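You operate a simulated robot arm through the tools that you are given. There is no shell and no other tool. Be economical: measure what you need, move in short steps, check, and stop when the job is done.

Carry out the task below with a simulated robot arm. There is one attempt and no reset: what you move stays moved.

JOB
Blank off the test stub with the grey gasket and clamp it tight.
Fine: use the green blank; run the wing nut up till its green bar shows.

It is judged by the outcome, as a careful person would: the job done as asked, and still so three seconds after it is handed in. It fails if anything else is knocked over, pushed out of place, dropped, spilled or broken.

ROBOT AND FRAMES
A 7-joint arm with a two-finger parallel gripper, fixed in place. Base frame: the origin is at the foot of the arm, x ahead of it, y to its left, z up; the work surface is at about z = 0.85. Units: m, degrees, N and s.
With the tool pointing down near the work surface it reaches from about 0.34 to 0.74 m from the base axis. Its first joint turns from -115.0 to 115.0 degrees. Payload 3.91 kg.
The tool frame sits at the grasp point between the pads (the TCP): z along the fingers, y along the line on which they close. The tips reach 0.03 m beyond it. Largest opening 0.11 m; finger width 0.02, thickness 0.01; the body of the gripper, 0.048 by 0.112 m, starts 0.055 m behind the TCP.
Orientation is that of the tool frame in the base frame, as [roll, pitch, yaw] about the fixed x, y, z axes, in that order (R = Rz(yaw) Ry(pitch) Rx(roll)). With the fingers straight down and closing along the base's y, the tool's x points along the base's -x, its y along +y and its z along -z.

CONTROLS
- The arm moves only by the tool play_rows. Its arguments are lists of equal length, an entry for each row: "dp": the shift along the base's x, y, z in cm, a list of three; "angular": the turn, a rotation vector about the base's x, y, z in degrees, a list of three; "hand": the gripper command, from -1 (fully open) to 1 (shut), values between in proportion. In form: {"dp": [[tx, ty, tz], ...], "angular": [[wx, wy, wz], ...], "hand": [hand, ...]}. A call has 1 to 10 rows; each row is the pose to reach, as a shift and turn from the pose commanded when the call began. A row lasts 0.2 s, in which the tool goes at most 0.05 m and 8.6 degrees; a call with a longer step from one row to the next is refused whole, and so is a gripper value outside its range. Where a pose cannot be reached the arm comes as near as it can. A force on the tool above 60 N (or 10 N above the force at the start of the call, whichever is more), or a blocked arm, ends the call early, and 0.2 s more pass. The fingers move at their own pace (about 0.108 m/s each) and stop on an object; they squeeze with about 24 N. The grip force told is the motor's: it shows also when the fingers shut on nothing. Time passes only in rows, and 0.2 s behind the last, so rows that repeat a pose let the fingers close. It gives the time, the measured TCP pose, the force on the tool (base axes), the opening and the grip force at its end, in the units of the frame above (readings bear some noise), with the torque about the TCP (base axes, N m) and any sound that the robot's microphone picked up, and new pictures: "views" is both (left out), scene, wrist or none.
- Cameras (640 x 400 px; columns grow to the right, rows downward): "scene" is fixed at [0.4009, 0.6489, 1.642]; the picture's right is [-0.93, -0.37, 0.00], its down [-0.24, 0.60, -0.76] and it looks along [0.28, -0.70, -0.65] (base axes); focal length 369 px, centre (320, 200). "wrist" rides on the gripper at [0.072, 0.017, -0.103] in the tool frame; the picture's right is [-0.23, 0.97, 0.00], its down [-0.76, -0.18, -0.62] and it looks along [-0.61, -0.14, 0.78] (tool axes); focal length 222 px, centre (320, 200). There is no depth. A picture from a camera that has moved, and an enlarged one, comes with that camera's place and axes in the base frame and with its lens.
- lift_body(by): slides the trunk up (or, below 0, down) by that many m; the arm rides with it, the base frame stays. It gives what a move gives, with no picture.
- enlarge(camera, box): a new picture of the part [left, top, right, bottom] of that camera's present view, enlarged. No time passes.
- close_job(): hands the job in; it is judged then, once.

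Work in short steps. Places have to be worked out from the pictures, the camera data and where the tool is seen: move nearer, look again, correct. Check each grasp and each placing, and mend what went wrong. You have 120 turns and 200 pictures in all, those below and enlarged ones among them. Open the gripper and draw the arm clear of the work before you hand the job in, unless the task says otherwise; then end with one line.

The tools are called as a command line: name --argument value ..., lists and objects as JSON in quotes. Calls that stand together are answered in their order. play_rows: Moves the arm, as the interface text tells. Its arguments: {"type":"object","properties":{"dp":{"type":"array","items":{"type":"array","items":{"type":"number"}}},"angular":{"type":"array","items":{"type":"array","items":{"type":"number"}}},"hand":{"type":"array","items":{"type":"number"}},"views":{"type":"string","enum":["both","scene","wrist","none"]}},"required":["dp","angular","hand"]} The other tools are called the same way: lift_body (by) slides the trunk up or down; enlarge (camera, box) takes an enlarged picture of a part of a camera's view; close_job () hands the job in.

At the start:

```text
time: 0.0
position: [0.5331, 0.0474, 1.3008]
orientation: [-179.9, 0.0, 179.9]
ft_force: [-0.3, 0.9, 0.0]
ft_torque: [-0.01, 0.01, 0.0]
grip_width: 0.11
grip_force: 0.1
trunk travel left (down, up): [-0.8, 0.19]
```

scene: 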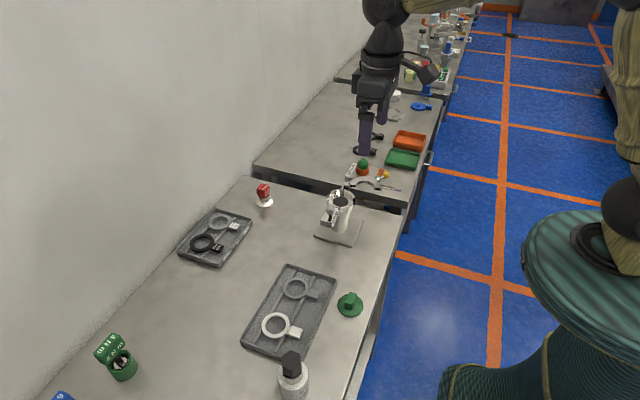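
wrist: 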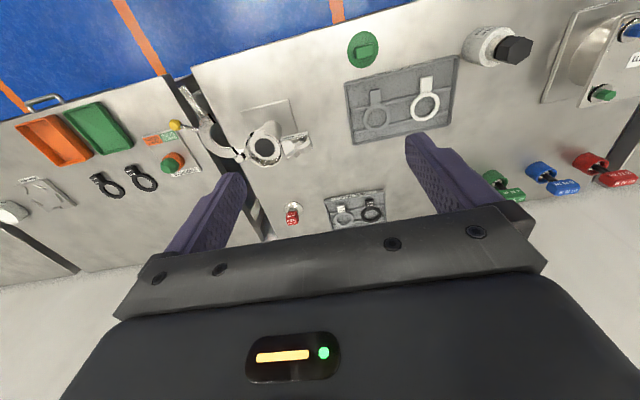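

I start by enlarging the scene to identify the stub, gaskets, blanks and the clamp.

enlarge --camera "scene" --box '[160, 160, 420, 380]'

enlarge --camera "scene" --box '[300, 130, 440, 250]'

enlarge --camera "wrist" --box '[160, 20, 480, 240]'

```text
1.82 times, centred on (290, 270) of scene
camera zoom: at [0.4009, 0.6489, 1.642], right [-0.93, -0.37, 0.0], down [-0.24, 0.6, -0.76], along [0.28, -0.7, -0.65], focal length 671 px, centre (374, 73)
```

zoom: 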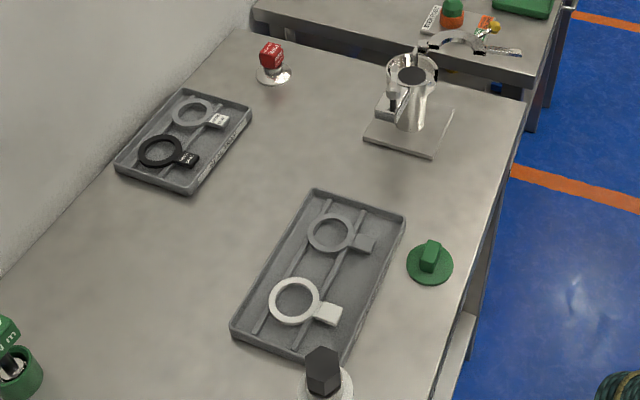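

```text
3.33 times, centred on (370, 190) of scene
camera zoom: at [0.4009, 0.6489, 1.642], right [-0.93, -0.37, 0.0], down [-0.24, 0.6, -0.76], along [0.28, -0.7, -0.65], focal length 1230 px, centre (153, 233)
```

zoom: 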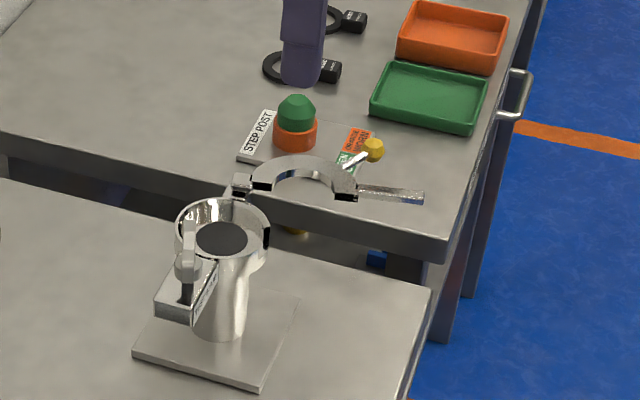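

```text
1.82 times, centred on (320, 130) of wrist
camera zoom: at [0.4616, 0.0649, 1.4046], right [0.23, 0.97, 0.0], down [0.76, -0.18, 0.62], along [0.61, -0.14, -0.78], focal length 404 px, centre (320, 327)
```

zoom: 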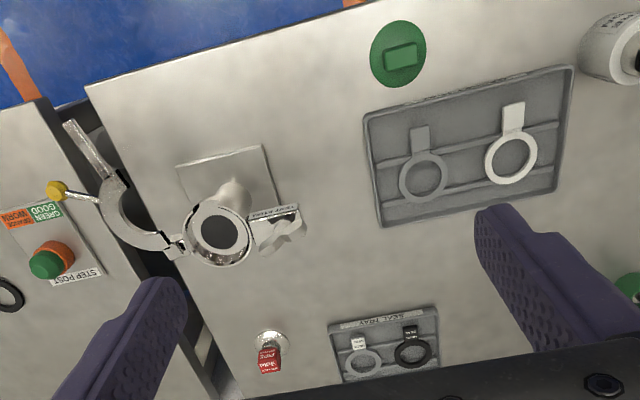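

I move the gripper lower and nearer the large tray to read its parts' labels and those of the clamp.

play_rows --dp '[[0, 3, -4], [0, 5, -8], [-1, 7, -12], [-2, 9, -16], [-3, 10, -18]]' --angular '[[0, 0, 0], [0, 0, 0], [0, 0, 0], [0, 0, 0], [0, 0, 0]]' --hand '[-1, -1, -1, -1, -1]' --views "wrist"

```text
time: 1.2
position: [0.5018, 0.1468, 1.119]
orientation: [179.9, 0.0, -180.0]
ft_force: [-0.1, 0.6, -0.6]
ft_torque: [-0.01, 0.02, 0.01]
grip_width: 0.1102
grip_force: 0.0
trunk travel left (down, up): [-0.8, 0.19]
camera wrist: at [0.4298, 0.1639, 1.2226], right [0.23, 0.97, 0.0], down [0.76, -0.18, 0.62], along [0.61, -0.14, -0.78], focal length 222 px, centre (320, 200)
```

wrist: 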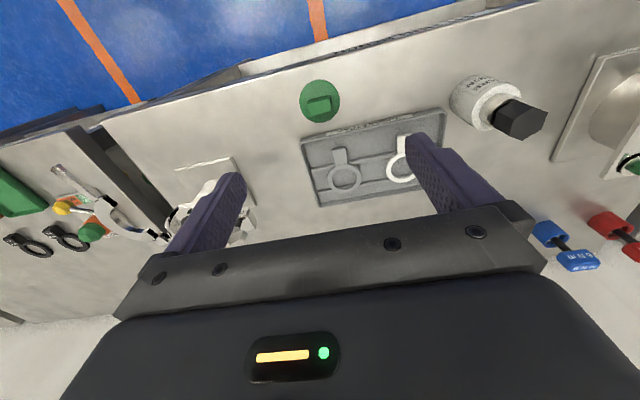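

enlarge --camera "wrist" --box '[280, 60, 480, 220]'

enlarge --camera "wrist" --box '[0, 140, 260, 270]'

enlarge --camera "scene" --box '[300, 150, 420, 250]'

enlarge --camera "scene" --box '[160, 170, 290, 280]'

```text
2.50 times, centred on (380, 140) of wrist
camera zoom: at [0.4298, 0.1639, 1.2226], right [0.23, 0.97, 0.0], down [0.76, -0.18, 0.62], along [0.61, -0.14, -0.78], focal length 555 px, centre (170, 350)
```

zoom: 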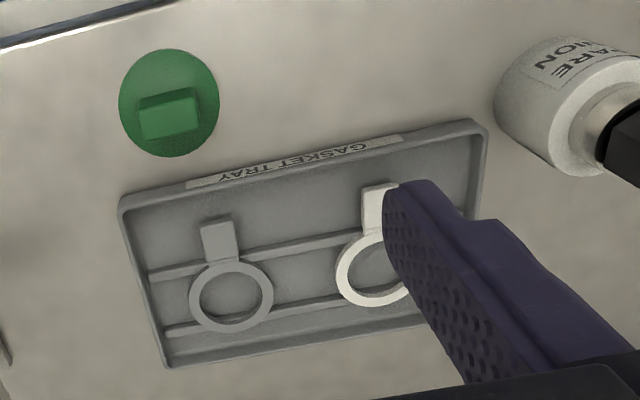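

```text
2.46 times, centred on (130, 205) of wrist
camera zoom: at [0.4298, 0.1639, 1.2226], right [0.23, 0.97, 0.0], down [0.76, -0.18, 0.62], along [0.61, -0.14, -0.78], focal length 547 px, centre (788, 188)
```

zoom: 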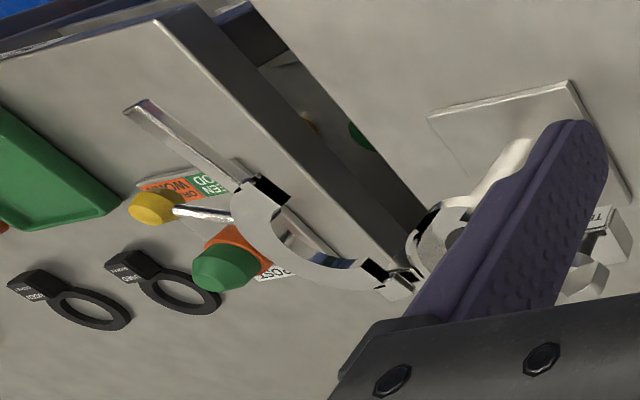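

```text
4.00 times, centred on (360, 200) of scene
camera zoom: at [0.4009, 0.6489, 1.642], right [-0.93, -0.37, 0.0], down [-0.24, 0.6, -0.76], along [0.28, -0.7, -0.65], focal length 1476 px, centre (160, 200)
```

zoom: 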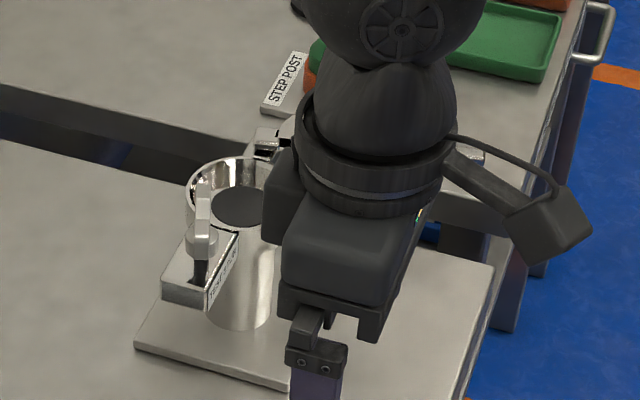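

```text
3.64 times, centred on (225, 225) of scene
camera zoom: at [0.4009, 0.6489, 1.642], right [-0.93, -0.37, 0.0], down [-0.24, 0.6, -0.76], along [0.28, -0.7, -0.65], focal length 1342 px, centre (666, 109)
```

zoom: 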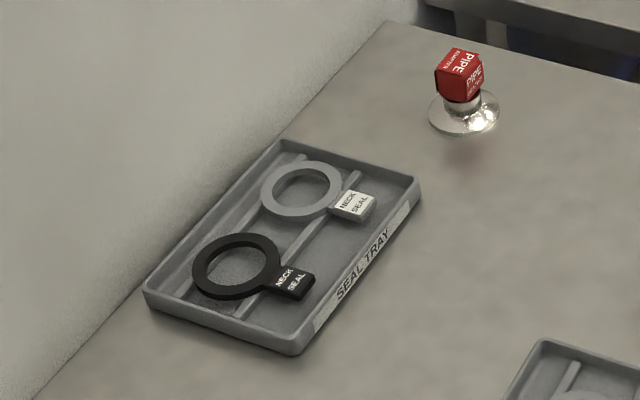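

The "GASKET TRAY" holds the grey gasket (about x 0.67, y 0.145), and the green blank is near (0.526, 0.135). Next I look at the stub and clamp from close by.

play_rows --dp '[[0, -4, 2], [1, -8, 4], [3, -12, 5], [5, -16, 5], [8, -19, 5], [8, -21, 5]]' --angular '[[0, 0, 0], [0, 0, 0], [0, 0, 0], [0, 0, 0], [0, 0, 0], [0, 0, 0]]' --hand '[-1, -1, -1, -1, -1, -1]' --views "wrist"

enlarge --camera "wrist" --box '[220, 60, 420, 210]'

enlarge --camera "wrist" --box '[40, 60, 240, 210]'

```text
time: 2.6
position: [0.585, -0.0622, 1.1707]
orientation: [180.0, 0.1, -180.0]
ft_force: [-0.7, -0.3, 0.3]
ft_torque: [-0.01, -0.02, -0.02]
grip_width: 0.11
grip_force: 0.0
trunk travel left (down, up): [-0.8, 0.19]
camera wrist: at [0.5122, -0.0447, 1.2744], right [0.23, 0.97, 0.0], down [0.76, -0.18, 0.62], along [0.61, -0.14, -0.78], focal length 222 px, centre (320, 200)
```

wrist: 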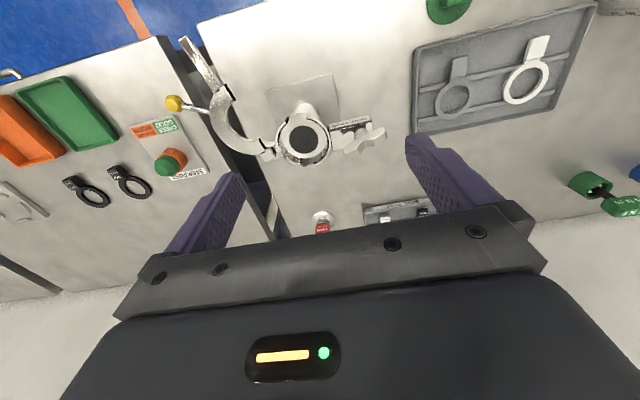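

```text
2.67 times, centred on (320, 135) of wrist
camera zoom: at [0.5122, -0.0447, 1.2744], right [0.23, 0.97, 0.0], down [0.76, -0.18, 0.62], along [0.61, -0.14, -0.78], focal length 592 px, centre (320, 373)
```

zoom: 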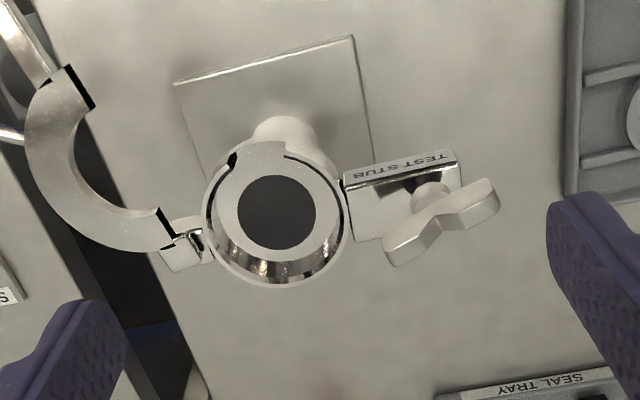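

```text
2.67 times, centred on (140, 135) of wrist
camera zoom: at [0.5122, -0.0447, 1.2744], right [0.23, 0.97, 0.0], down [0.76, -0.18, 0.62], along [0.61, -0.14, -0.78], focal length 592 px, centre (800, 373)
```

zoom: 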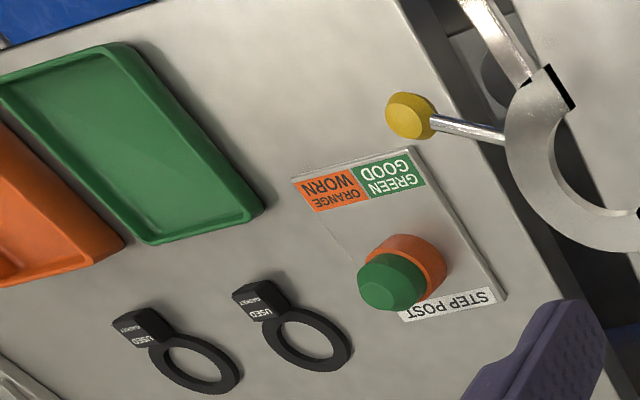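

The stub's face is at about (0.637, -0.098, 0.966). I want a closer view of the clamp, from lower down and from the robot's side.

play_rows --dp '[[-2, 0, -3], [-3, 0, -6], [-4, 0, -9]]' --angular '[[0, 0, 0], [0, 0, 0], [0, 0, 0]]' --hand '[-1, -1, -1]' --views "wrist"

enlarge --camera "wrist" --box '[210, 80, 420, 215]'

enlarge --camera "wrist" --box '[80, 30, 290, 170]'

```text
time: 3.4
position: [0.544, -0.0627, 1.0821]
orientation: [-180.0, 0.0, 180.0]
ft_force: [-0.1, 0.1, 0.1]
ft_torque: [-0.02, -0.02, 0.02]
grip_width: 0.1102
grip_force: 0.0
trunk travel left (down, up): [-0.8, 0.19]
camera wrist: at [0.4713, -0.0452, 1.1846], right [0.23, 0.97, 0.0], down [0.76, -0.18, 0.62], along [0.61, -0.14, -0.78], focal length 222 px, centre (320, 200)
```

wrist: 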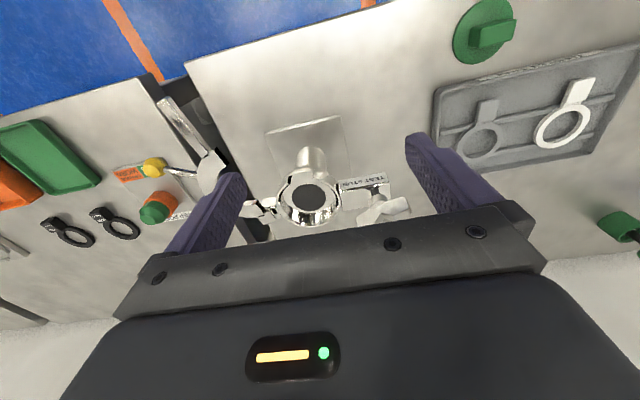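

```text
2.96 times, centred on (315, 148) of wrist
camera zoom: at [0.4713, -0.0452, 1.1846], right [0.23, 0.97, 0.0], down [0.76, -0.18, 0.62], along [0.61, -0.14, -0.78], focal length 658 px, centre (335, 356)
```

zoom: 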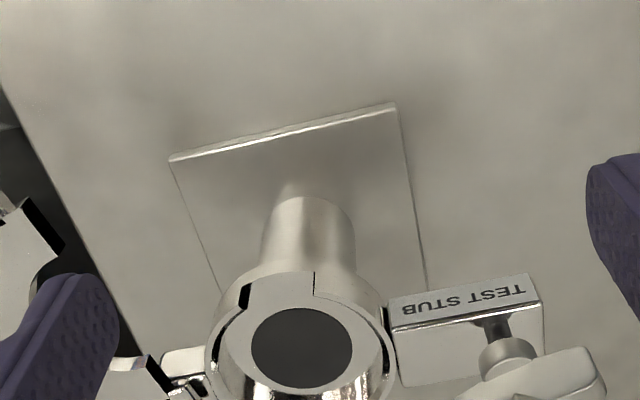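

```text
2.86 times, centred on (185, 100) of wrist
camera zoom: at [0.4713, -0.0452, 1.1846], right [0.23, 0.97, 0.0], down [0.76, -0.18, 0.62], along [0.61, -0.14, -0.78], focal length 635 px, centre (706, 486)
```

zoom: 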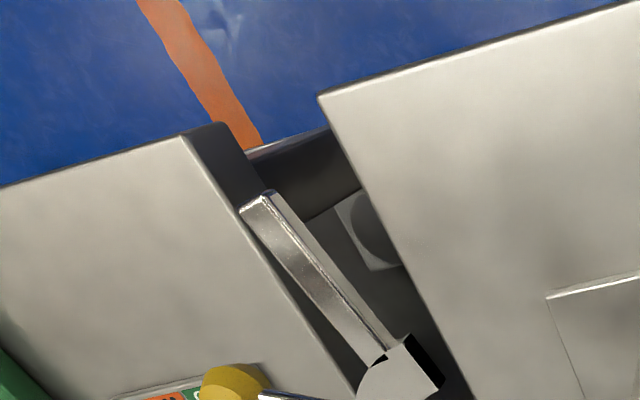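

The flange shows a recess at its robot-side edge, perhaps for the gasket tab. I move more directly above it and enlarge.

play_rows --dp '[[3, -1, 1], [6, -3, 1]]' --angular '[[0, 0, 0], [0, 0, 0]]' --hand '[-1, -1]' --views "none"

enlarge --camera "wrist" --box '[250, 100, 400, 200]'

enlarge --camera "wrist" --box '[150, 40, 300, 200]'

enlarge --camera "wrist" --box '[400, 20, 580, 140]'

```text
time: 4.0
position: [0.6026, -0.094, 1.0897]
orientation: [179.9, 0.1, -180.0]
ft_force: [0.4, 0.0, -0.4]
ft_torque: [0.03, 0.01, 0.0]
grip_width: 0.1098
grip_force: 0.0
trunk travel left (down, up): [-0.8, 0.19]
```

```text
4.00 times, centred on (325, 150) of wrist
camera zoom: at [0.5312, -0.076, 1.1927], right [0.23, 0.97, 0.0], down [0.76, -0.18, 0.62], along [0.61, -0.14, -0.78], focal length 888 px, centre (300, 400)
```

zoom: 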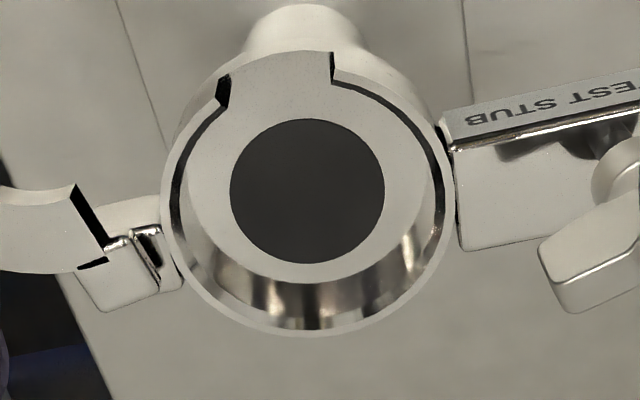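

```text
2.50 times, centred on (225, 120) of wrist
camera zoom: at [0.5312, -0.076, 1.1927], right [0.23, 0.97, 0.0], down [0.76, -0.18, 0.62], along [0.61, -0.14, -0.78], focal length 555 px, centre (558, 400)
```

zoom: 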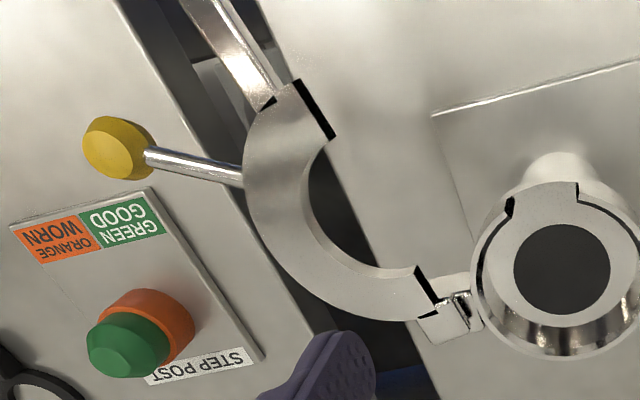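

```text
3.33 times, centred on (490, 80) of wrist
camera zoom: at [0.5312, -0.076, 1.1927], right [0.23, 0.97, 0.0], down [0.76, -0.18, 0.62], along [0.61, -0.14, -0.78], focal length 740 px, centre (-247, 600)
```

zoom: 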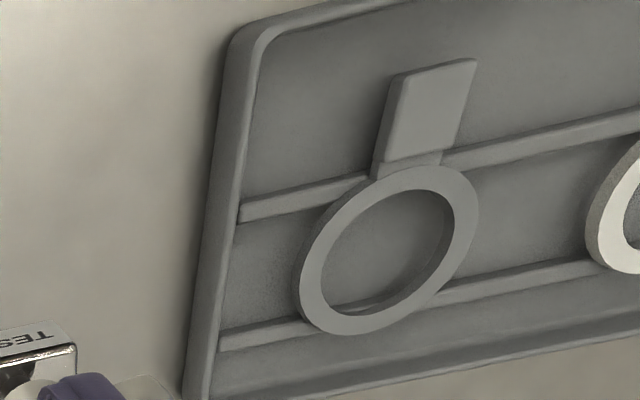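

The stub is a socket with a slot facing -x for the gasket's tab. I raise the arm clear to see the nut and block from the scene camera.

play_rows --dp '[[0, 2, 4], [0, 5, 8], [0, 8, 12], [0, 10, 16], [0, 12, 20], [0, 13, 24]]' --angular '[[0, 0, 0], [0, 0, 0], [0, 0, 0], [0, 0, 0], [0, 0, 0], [0, 0, 0]]' --hand '[-1, -1, -1, -1, -1, -1]' --views "none"

enlarge --camera "scene" --box '[310, 175, 374, 215]'

enlarge --camera "scene" --box '[335, 160, 407, 205]'

```text
time: 5.4
position: [0.6033, 0.0365, 1.3312]
orientation: [-180.0, 0.0, -179.9]
ft_force: [-0.2, -0.2, 0.5]
ft_torque: [0.02, -0.01, 0.01]
grip_width: 0.1101
grip_force: 0.0
trunk travel left (down, up): [-0.8, 0.19]
```

```text
10.00 times, centred on (342, 195) of scene
camera zoom: at [0.4009, 0.6489, 1.642], right [-0.93, -0.37, 0.0], down [-0.24, 0.6, -0.76], along [0.28, -0.7, -0.65], focal length 3690 px, centre (100, 250)
```

zoom: 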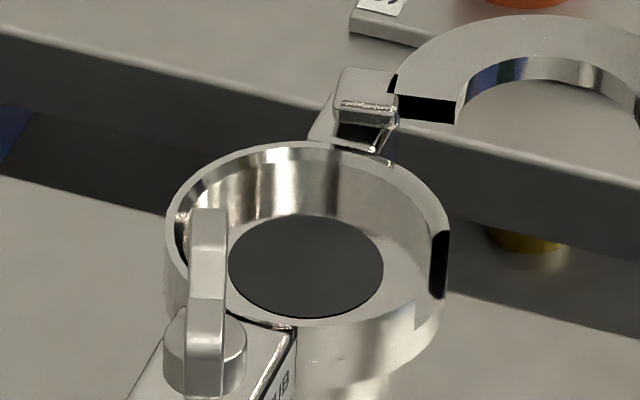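

```text
8.89 times, centred on (371, 182) of scene
camera zoom: at [0.4009, 0.6489, 1.642], right [-0.93, -0.37, 0.0], down [-0.24, 0.6, -0.76], along [0.28, -0.7, -0.65], focal length 3280 px, centre (-133, 356)
```

zoom: 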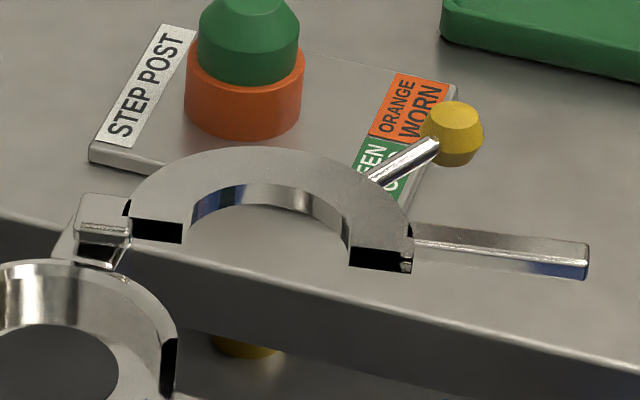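

enlarge --camera "scene" --box '[305, 185, 369, 225]'

enlarge --camera "wrist" --box '[250, 60, 350, 140]'

```text
10.00 times, centred on (337, 205) of scene
camera zoom: at [0.4009, 0.6489, 1.642], right [-0.93, -0.37, 0.0], down [-0.24, 0.6, -0.76], along [0.28, -0.7, -0.65], focal length 3690 px, centre (150, 150)
```

zoom: 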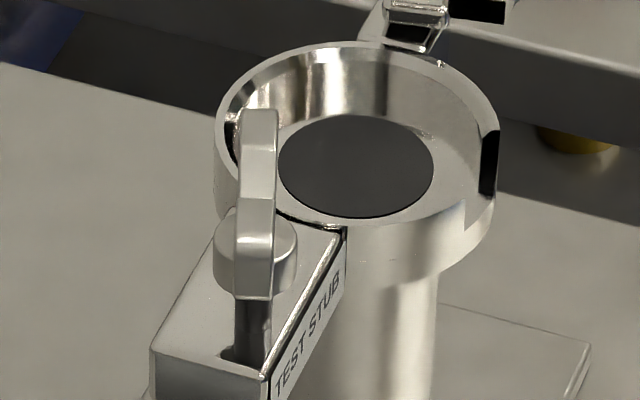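

```text
5.00 times, centred on (300, 100) of wrist
camera zoom: at [0.5309, 0.054, 1.4345], right [0.23, 0.97, 0.0], down [0.76, -0.18, 0.62], along [0.61, -0.14, -0.78], focal length 1111 px, centre (420, 700)
```

zoom: 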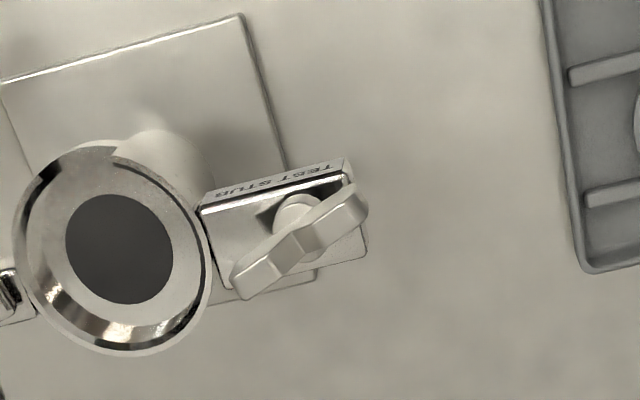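

Mechanism is clear: gasket into the socket (tab out through the -x slot), blank on top, swing half shut so its tongue goes under the wing nut, then tighten. I move over the gasket to measure it.

play_rows --dp '[[1, 2, -4], [2, 5, -8], [2, 7, -12], [2, 9, -16], [2, 10, -20]]' --angular '[[0, 0, 0], [0, 0, 0], [0, 0, 0], [0, 0, 0], [0, 0, 0]]' --hand '[-1, -1, -1, -1, -1]' --views "none"

enlarge --camera "wrist" --box '[250, 80, 410, 180]'

enlarge --camera "wrist" --box '[240, 0, 400, 100]'

enlarge --camera "scene" --box '[270, 260, 366, 320]'

```text
refused: row 2 steps farther than a row can; nothing moved
```

```text
4.00 times, centred on (330, 130) of wrist
camera zoom: at [0.5309, 0.054, 1.4345], right [0.23, 0.97, 0.0], down [0.76, -0.18, 0.62], along [0.61, -0.14, -0.78], focal length 888 px, centre (280, 480)
```

zoom: 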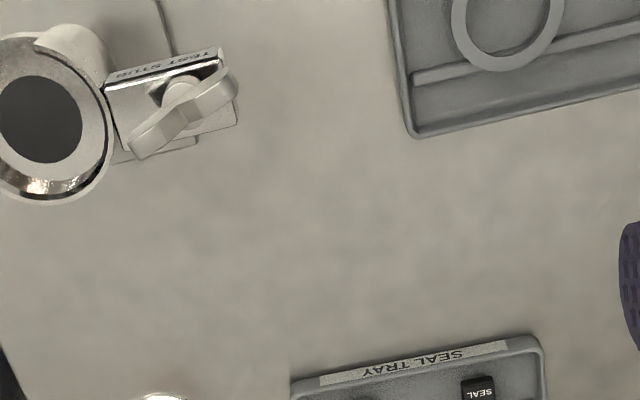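

```text
4.00 times, centred on (320, 50) of wrist
camera zoom: at [0.5309, 0.054, 1.4345], right [0.23, 0.97, 0.0], down [0.76, -0.18, 0.62], along [0.61, -0.14, -0.78], focal length 888 px, centre (320, 800)
```

zoom: 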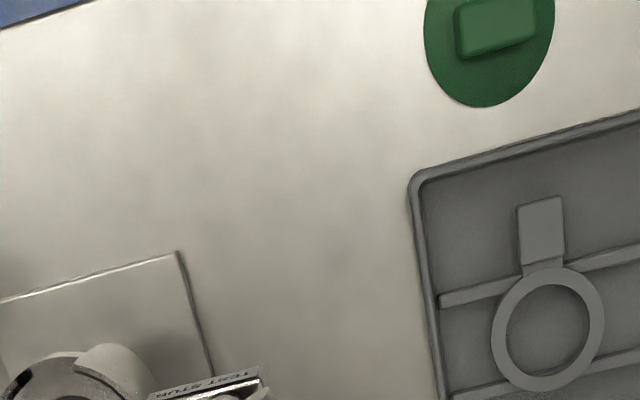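

```text
6.67 times, centred on (318, 290) of scene
camera zoom: at [0.4009, 0.6489, 1.642], right [-0.93, -0.37, 0.0], down [-0.24, 0.6, -0.76], along [0.28, -0.7, -0.65], focal length 2460 px, centre (333, -400)
```

zoom: 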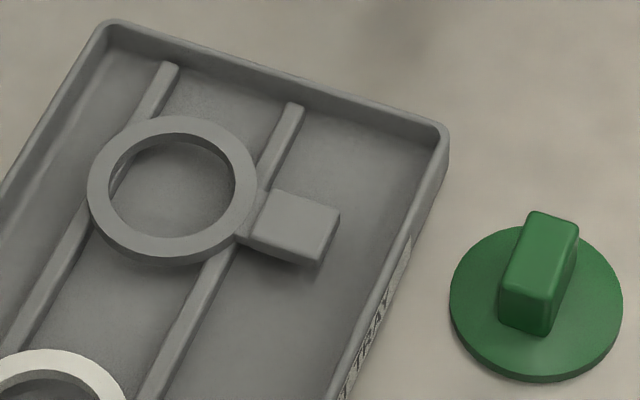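

I measured: tab centre ≈ (0.612, 0.156, top 0.878), ring centre ≈ (0.664, 0.157), tab 24 mm wide; nut ≈ (0.633, -0.011, 1.015). I go above the tab with the fingers at about 5 cm opening.

play_rows --dp '[[0.1, 2, -4], [0.2, 4, -8], [0.3, 6, -12], [0.4, 8, -16], [0.5, 10, -20], [0.6, 11, -24.5], [0.7, 11.5, -29], [0.8, 11.9, -33.5], [0.9, 11.95, -37]]' --angular '[[0, 0, 0], [0, 0, 0], [0, 0, 0], [0, 0, 0], [0, 0, 0], [0, 0, 0], [0, 0, 0], [0, 0, 0], [0, 0, 0]]' --hand '[0.1, 0.1, 0.1, 0.1, 0.1, 0.1, 0.1, 0.1, 0.1]' --views "both"

```text
time: 7.4
position: [0.6149, 0.1564, 0.9604]
orientation: [180.0, 0.1, 180.0]
ft_force: [1.1, 0.2, 0.0]
ft_torque: [0.01, 0.02, 0.01]
grip_width: 0.0495
grip_force: 0.0
trunk travel left (down, up): [-0.8, 0.19]
camera wrist: at [0.5415, 0.1744, 1.0635], right [0.23, 0.97, 0.0], down [0.76, -0.18, 0.62], along [0.61, -0.14, -0.78], focal length 222 px, centre (320, 200)
```

scene: 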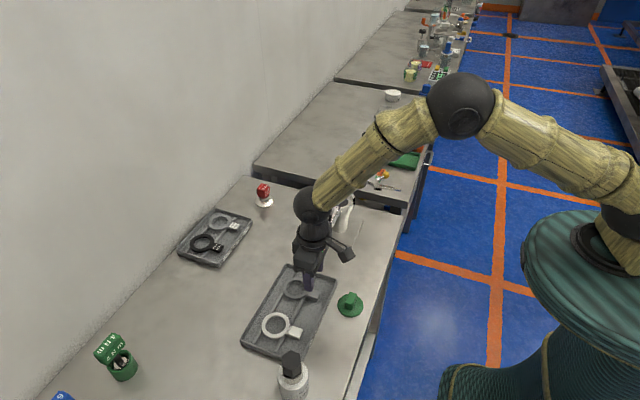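
wrist: 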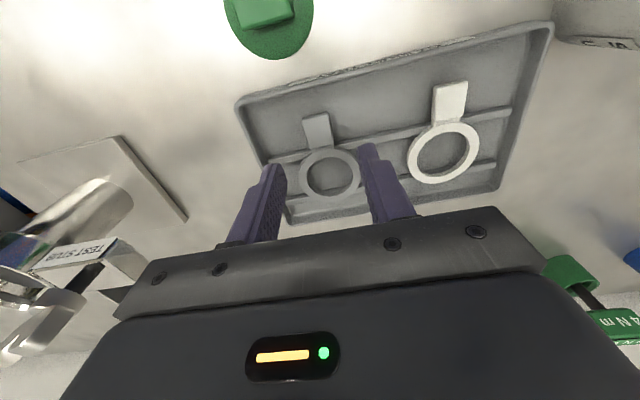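

The tab is centred between the fingers in y; I lower to z≈0.892 and shut on the tab.

play_rows --dp '[[-0.2, 0, -4], [-0.2, 0, -6.7], [-0.2, 0, -6.7], [-0.2, 0, -6.7], [-0.2, 0, -6.7]]' --angular '[[0, 0, 0], [0, 0, 0], [0, 0, 0], [0, 0, 0], [0, 0, 0]]' --hand '[0.1, 0.1, 1, 1, 1]' --views "wrist"

enlarge --camera "wrist" --box '[220, 100, 420, 225]'

```text
time: 8.6
position: [0.611, 0.1577, 0.8939]
orientation: [-180.0, 0.0, 179.9]
ft_force: [-0.5, 0.8, 0.8]
ft_torque: [0.01, 0.03, 0.01]
grip_width: 0.0224
grip_force: 23.4
trunk travel left (down, up): [-0.8, 0.19]
camera wrist: at [0.5377, 0.1745, 0.9968], right [0.23, 0.97, 0.0], down [0.76, -0.18, 0.62], along [0.61, -0.14, -0.78], focal length 222 px, centre (320, 200)
```

wrist: 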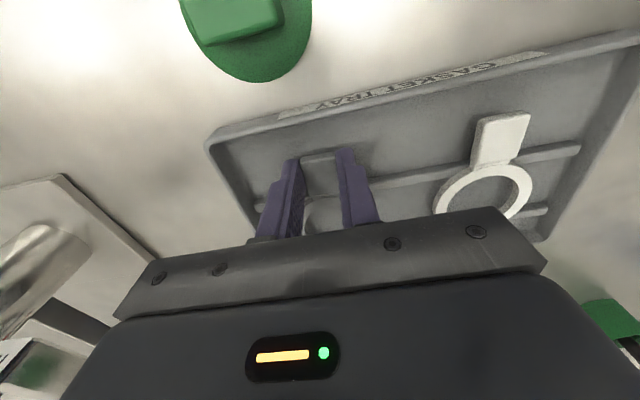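

```text
3.20 times, centred on (320, 162) of wrist
camera zoom: at [0.5377, 0.1745, 0.9968], right [0.23, 0.97, 0.0], down [0.76, -0.18, 0.62], along [0.61, -0.14, -0.78], focal length 711 px, centre (320, 320)
```

zoom: 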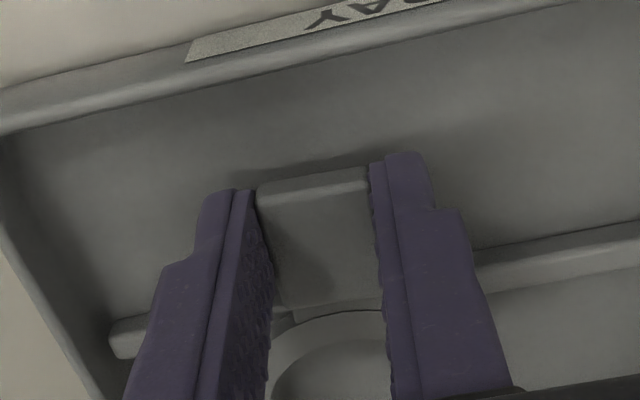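

Gripped at 22 mm. I lift it and check how it hangs.

play_rows --dp '[[0, 0, 2], [0, 0, 6], [0, -2, 10], [0, -5, 14], [0, -9, 16]]' --angular '[[0, 0, 0], [0, 0, 0], [0, 0, 0], [0, 0, 0], [0, 0, 0]]' --hand '[1, 1, 1, 1, 1]' --views "both"

enlarge --camera "wrist" --box '[220, 100, 420, 225]'

enlarge --camera "scene" --box '[270, 180, 350, 270]'

```text
time: 9.8
position: [0.6112, 0.0623, 1.0548]
orientation: [-180.0, -0.1, -179.9]
ft_force: [0.1, 0.6, 0.3]
ft_torque: [0.02, 0.01, 0.02]
grip_width: 0.0223
grip_force: 24.1
trunk travel left (down, up): [-0.8, 0.19]
camera wrist: at [0.5391, 0.0795, 1.1578], right [0.23, 0.97, 0.0], down [0.76, -0.18, 0.62], along [0.61, -0.14, -0.78], focal length 222 px, centre (320, 200)
```

scene: 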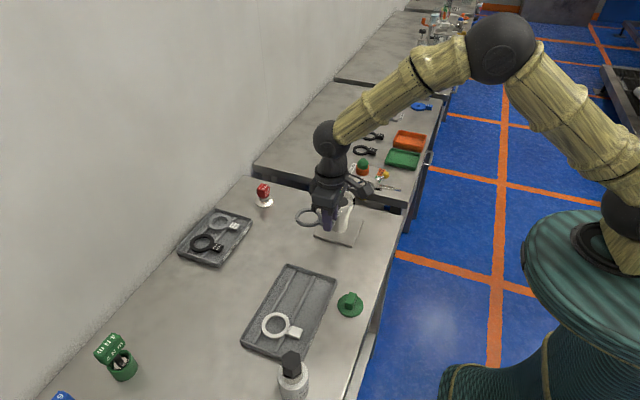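
wrist: 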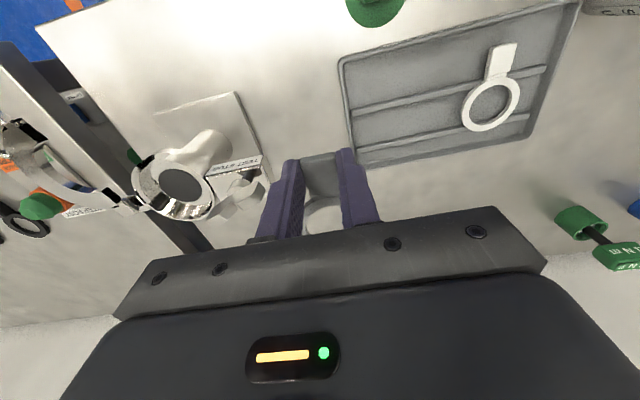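

```text
3.20 times, centred on (320, 162) of wrist
camera zoom: at [0.5391, 0.0795, 1.1578], right [0.23, 0.97, 0.0], down [0.76, -0.18, 0.62], along [0.61, -0.14, -0.78], focal length 711 px, centre (320, 320)
```

zoom: 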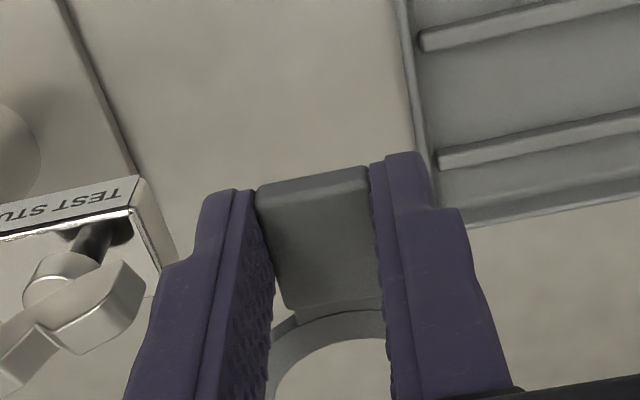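

```text
4.44 times, centred on (310, 225) of scene
camera zoom: at [0.4009, 0.6489, 1.642], right [-0.93, -0.37, 0.0], down [-0.24, 0.6, -0.76], along [0.28, -0.7, -0.65], focal length 1640 px, centre (364, 89)
```

zoom: 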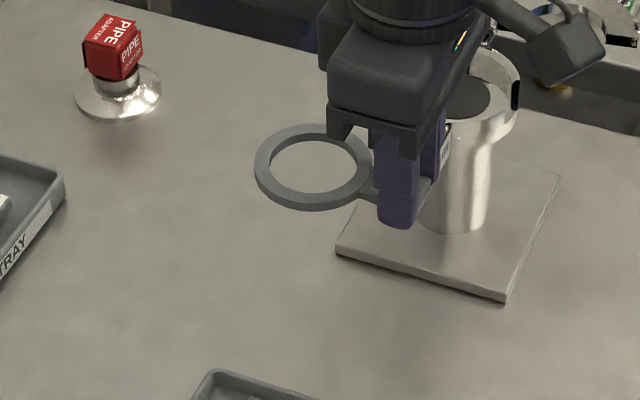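

Gasket is held level and square. I carry it high over the nut to above the socket, then look.

play_rows --dp '[[-1, 0, 4], [-2, -4, 5], [-2.4, -8, 5], [-2.4, -12, 5], [-2.4, -16, 3], [-2.4, -16, 0]]' --angular '[[0, 0, 0], [0, 0, 0], [0, 0, 0], [0, 0, 0], [0, 0, 0], [0, 0, 0]]' --hand '[1, 1, 1, 1, 1, 1]' --views "wrist"

enlarge --camera "wrist" --box '[240, 130, 400, 230]'

enlarge --camera "scene" --box '[305, 165, 385, 215]'

```text
time: 11.2
position: [0.5872, -0.0923, 1.0557]
orientation: [180.0, -0.1, -180.0]
ft_force: [0.2, -1.2, 0.0]
ft_torque: [-0.01, -0.03, 0.0]
grip_width: 0.0225
grip_force: 24.0
trunk travel left (down, up): [-0.8, 0.19]
camera wrist: at [0.5138, -0.0743, 1.1584], right [0.23, 0.97, 0.0], down [0.76, -0.18, 0.62], along [0.61, -0.14, -0.78], focal length 222 px, centre (320, 200)
```

wrist: 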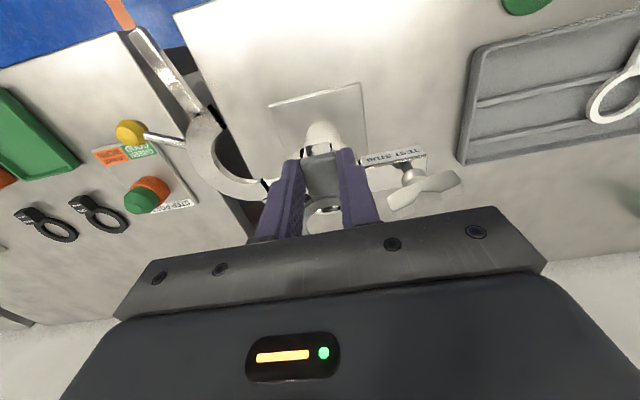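

```text
4.00 times, centred on (320, 180) of wrist
camera zoom: at [0.5138, -0.0743, 1.1584], right [0.23, 0.97, 0.0], down [0.76, -0.18, 0.62], along [0.61, -0.14, -0.78], focal length 888 px, centre (320, 280)
```

zoom: 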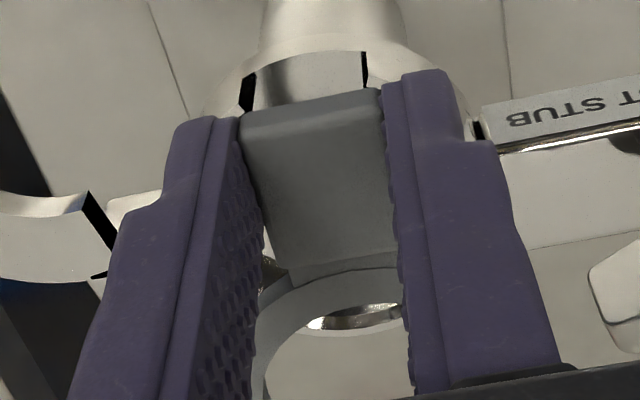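

```text
8.00 times, centred on (345, 190) of scene
camera zoom: at [0.4009, 0.6489, 1.642], right [-0.93, -0.37, 0.0], down [-0.24, 0.6, -0.76], along [0.28, -0.7, -0.65], focal length 2952 px, centre (120, 280)
```

zoom: 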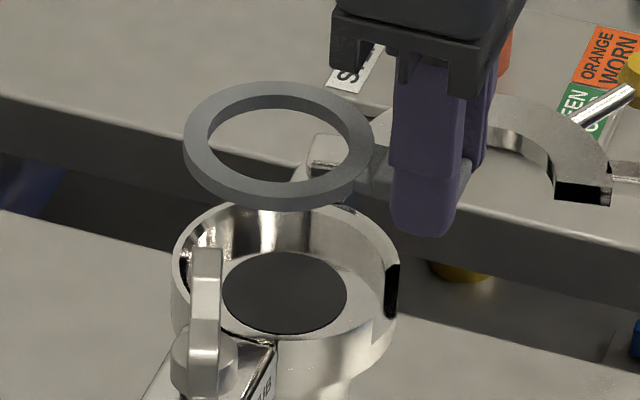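

The wrist and scene views both ask for about -5 mm in y and -2 mm in x. I correct that and lower to just above the rim.

play_rows --dp '[[-0.2, -0.5, 0], [-0.2, -0.5, -2], [-0.2, -0.5, -3.5]]' --angular '[[0, 0, 0], [0, 0, 0], [0, 0, 0]]' --hand '[1, 1, 1]' --views "none"

enlarge --camera "wrist" --box '[240, 130, 400, 230]'

enlarge --camera "scene" --box '[305, 170, 385, 220]'

```text
time: 12.0
position: [0.5854, -0.0992, 1.0188]
orientation: [-179.9, 0.0, 180.0]
ft_force: [0.2, 0.3, 0.0]
ft_torque: [-0.01, -0.03, -0.01]
grip_width: 0.0226
grip_force: 24.1
trunk travel left (down, up): [-0.8, 0.19]
```

```text
4.00 times, centred on (320, 180) of wrist
camera zoom: at [0.5126, -0.0814, 1.1222], right [0.23, 0.97, 0.0], down [0.76, -0.18, 0.62], along [0.61, -0.14, -0.78], focal length 888 px, centre (320, 280)
```

zoom: 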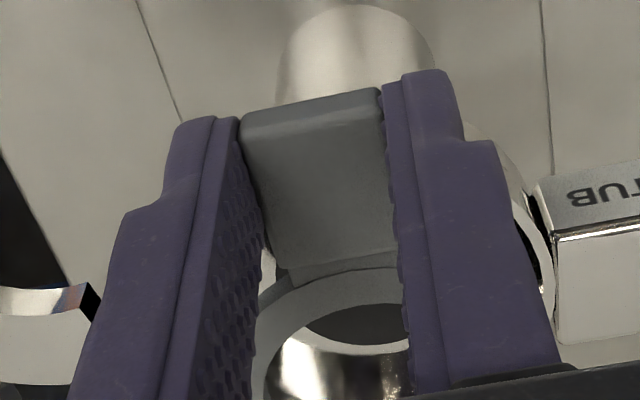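

```text
8.00 times, centred on (345, 195) of scene
camera zoom: at [0.4009, 0.6489, 1.642], right [-0.93, -0.37, 0.0], down [-0.24, 0.6, -0.76], along [0.28, -0.7, -0.65], focal length 2952 px, centre (120, 240)
```

zoom: 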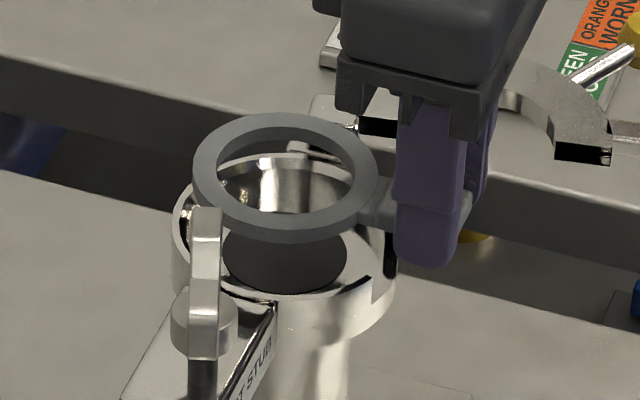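

Nearly aligned; I nudge +1.5 mm in y and lower gently into the socket.

play_rows --dp '[[0, 0.15, 0], [0, 0.15, -0.6], [0, 0.15, -1.2], [0, 0.15, -1.7]]' --angular '[[0, 0, 0], [0, 0, 0], [0, 0, 0], [0, 0, 0]]' --hand '[1, 1, 1, 1]' --views "none"

enlarge --camera "wrist" --box '[240, 130, 400, 230]'

enlarge --camera "scene" --box '[305, 170, 385, 220]'

```text
time: 13.0
position: [0.5848, -0.0973, 1.0018]
orientation: [180.0, 0.0, 179.9]
ft_force: [-1.3, -0.6, 0.3]
ft_torque: [-0.02, 0.0, -0.01]
grip_width: 0.0223
grip_force: 23.5
trunk travel left (down, up): [-0.8, 0.19]
```

```text
4.00 times, centred on (320, 180) of wrist
camera zoom: at [0.5126, -0.0798, 1.1049], right [0.23, 0.97, 0.0], down [0.76, -0.18, 0.62], along [0.61, -0.14, -0.78], focal length 888 px, centre (320, 280)
```

zoom: 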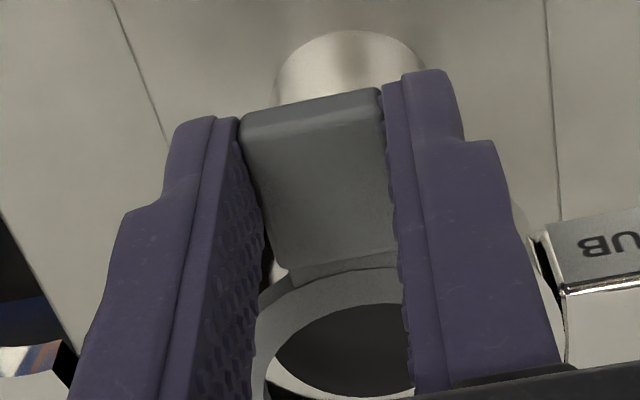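

```text
8.00 times, centred on (345, 195) of scene
camera zoom: at [0.4009, 0.6489, 1.642], right [-0.93, -0.37, 0.0], down [-0.24, 0.6, -0.76], along [0.28, -0.7, -0.65], focal length 2952 px, centre (120, 240)
```

zoom: 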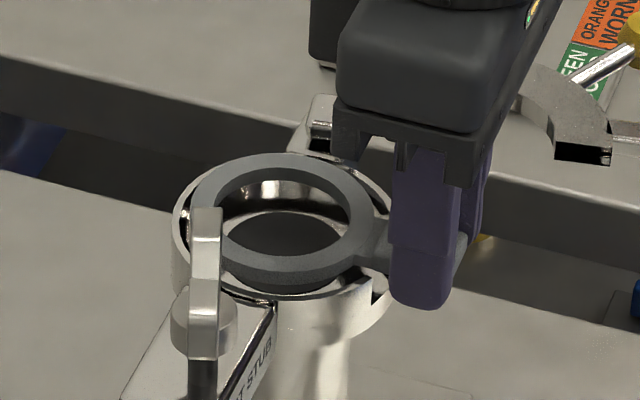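

The ring is within the rim, still free. I go on down in small steps, watching force.

play_rows --dp '[[0, 0, -0.4], [0, 0, -0.8], [0, 0, -1.0]]' --angular '[[0, 0, 0], [0, 0, 0], [0, 0, 0]]' --hand '[1, 1, 1]' --views "none"

enlarge --camera "scene" --box '[305, 170, 385, 220]'

```text
time: 13.8
position: [0.5851, -0.0974, 0.9922]
orientation: [-180.0, 0.1, -180.0]
ft_force: [0.0, -1.4, 0.4]
ft_torque: [0.0, -0.01, -0.02]
grip_width: 0.0222
grip_force: 23.4
trunk travel left (down, up): [-0.8, 0.19]
```

```text
8.00 times, centred on (345, 195) of scene
camera zoom: at [0.4009, 0.6489, 1.642], right [-0.93, -0.37, 0.0], down [-0.24, 0.6, -0.76], along [0.28, -0.7, -0.65], focal length 2952 px, centre (120, 240)
```

zoom: 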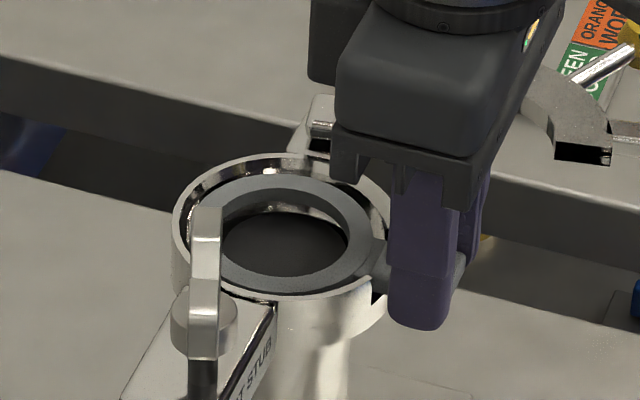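

play_rows --dp '[[0, 0, -0.2], [0, 0, -0.4], [0, 0, -0.6]]' --angular '[[0, 0, 0], [0, 0, 0], [0, 0, 0]]' --hand '[1, 1, 1]' --views "none"

enlarge --camera "scene" --box '[305, 170, 385, 220]'

```text
time: 14.6
position: [0.5853, -0.098, 0.9875]
orientation: [-179.9, 0.0, -179.9]
ft_force: [0.1, -2.5, 5.4]
ft_torque: [-0.07, -0.09, 0.01]
grip_width: 0.0223
grip_force: 24.3
trunk travel left (down, up): [-0.8, 0.19]
```

```text
8.00 times, centred on (345, 195) of scene
camera zoom: at [0.4009, 0.6489, 1.642], right [-0.93, -0.37, 0.0], down [-0.24, 0.6, -0.76], along [0.28, -0.7, -0.65], focal length 2952 px, centre (120, 240)
```

zoom: 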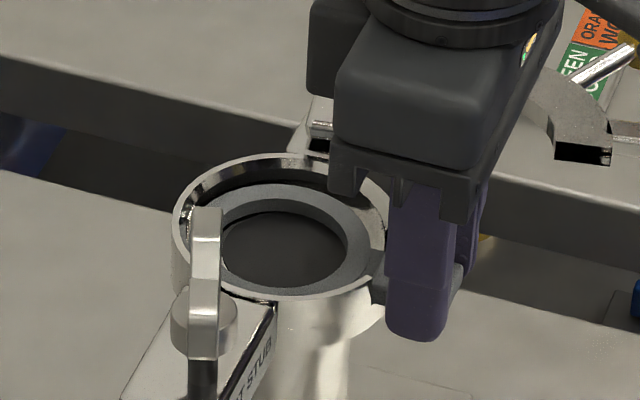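

Contact at 5 N: the gasket rests on the face. I open a little, rise, and check.

play_rows --dp '[[0, 0, 0.1], [0, 0, 0.1], [0, 0, 3], [0, 0, 7], [-3, 0, 10]]' --angular '[[0, 0, 0], [0, 0, 0], [0, 0, 0], [0, 0, 0], [0, 0, 0]]' --hand '[0.35, 0.35, 0.3, 0.3, 0.1]' --views "wrist"

enlarge --camera "scene" --box '[305, 170, 385, 220]'

enlarge --camera "wrist" --box '[240, 80, 400, 200]'

```text
time: 15.8
position: [0.5544, -0.0963, 1.0856]
orientation: [-180.0, 0.0, 180.0]
ft_force: [-0.3, -0.9, 0.1]
ft_torque: [0.01, -0.02, 0.0]
grip_width: 0.0493
grip_force: 0.1
trunk travel left (down, up): [-0.8, 0.19]
camera wrist: at [0.4814, -0.0793, 1.1882], right [0.23, 0.97, 0.0], down [0.76, -0.18, 0.62], along [0.61, -0.14, -0.78], focal length 222 px, centre (320, 200)
```

wrist: 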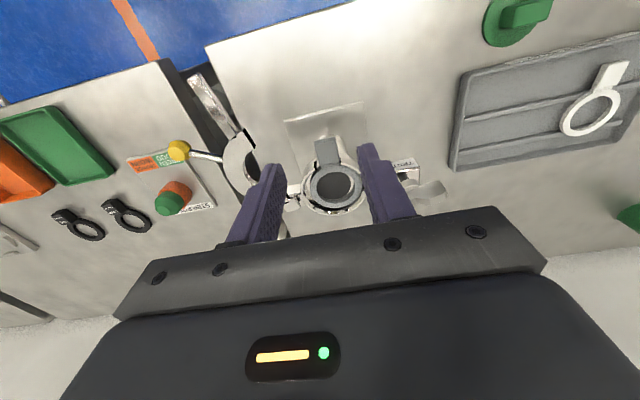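

```text
8.00 times, centred on (345, 195) of scene
camera zoom: at [0.4009, 0.6489, 1.642], right [-0.93, -0.37, 0.0], down [-0.24, 0.6, -0.76], along [0.28, -0.7, -0.65], focal length 2952 px, centre (120, 240)
```

zoom: 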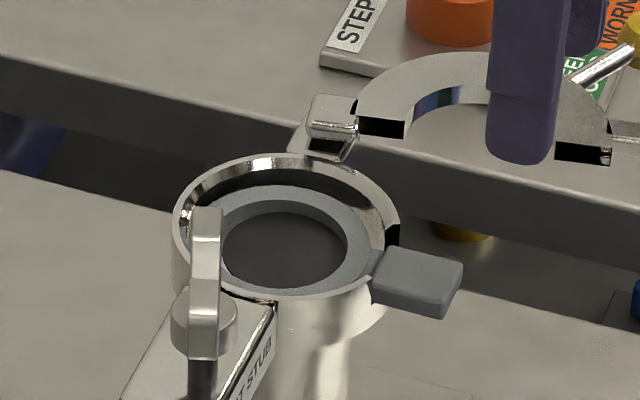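

```text
3.33 times, centred on (320, 140) of wrist
camera zoom: at [0.4814, -0.0793, 1.1882], right [0.23, 0.97, 0.0], down [0.76, -0.18, 0.62], along [0.61, -0.14, -0.78], focal length 740 px, centre (320, 400)
```

zoom: 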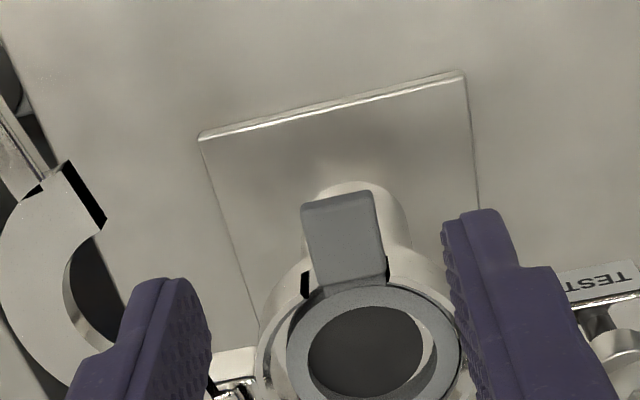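

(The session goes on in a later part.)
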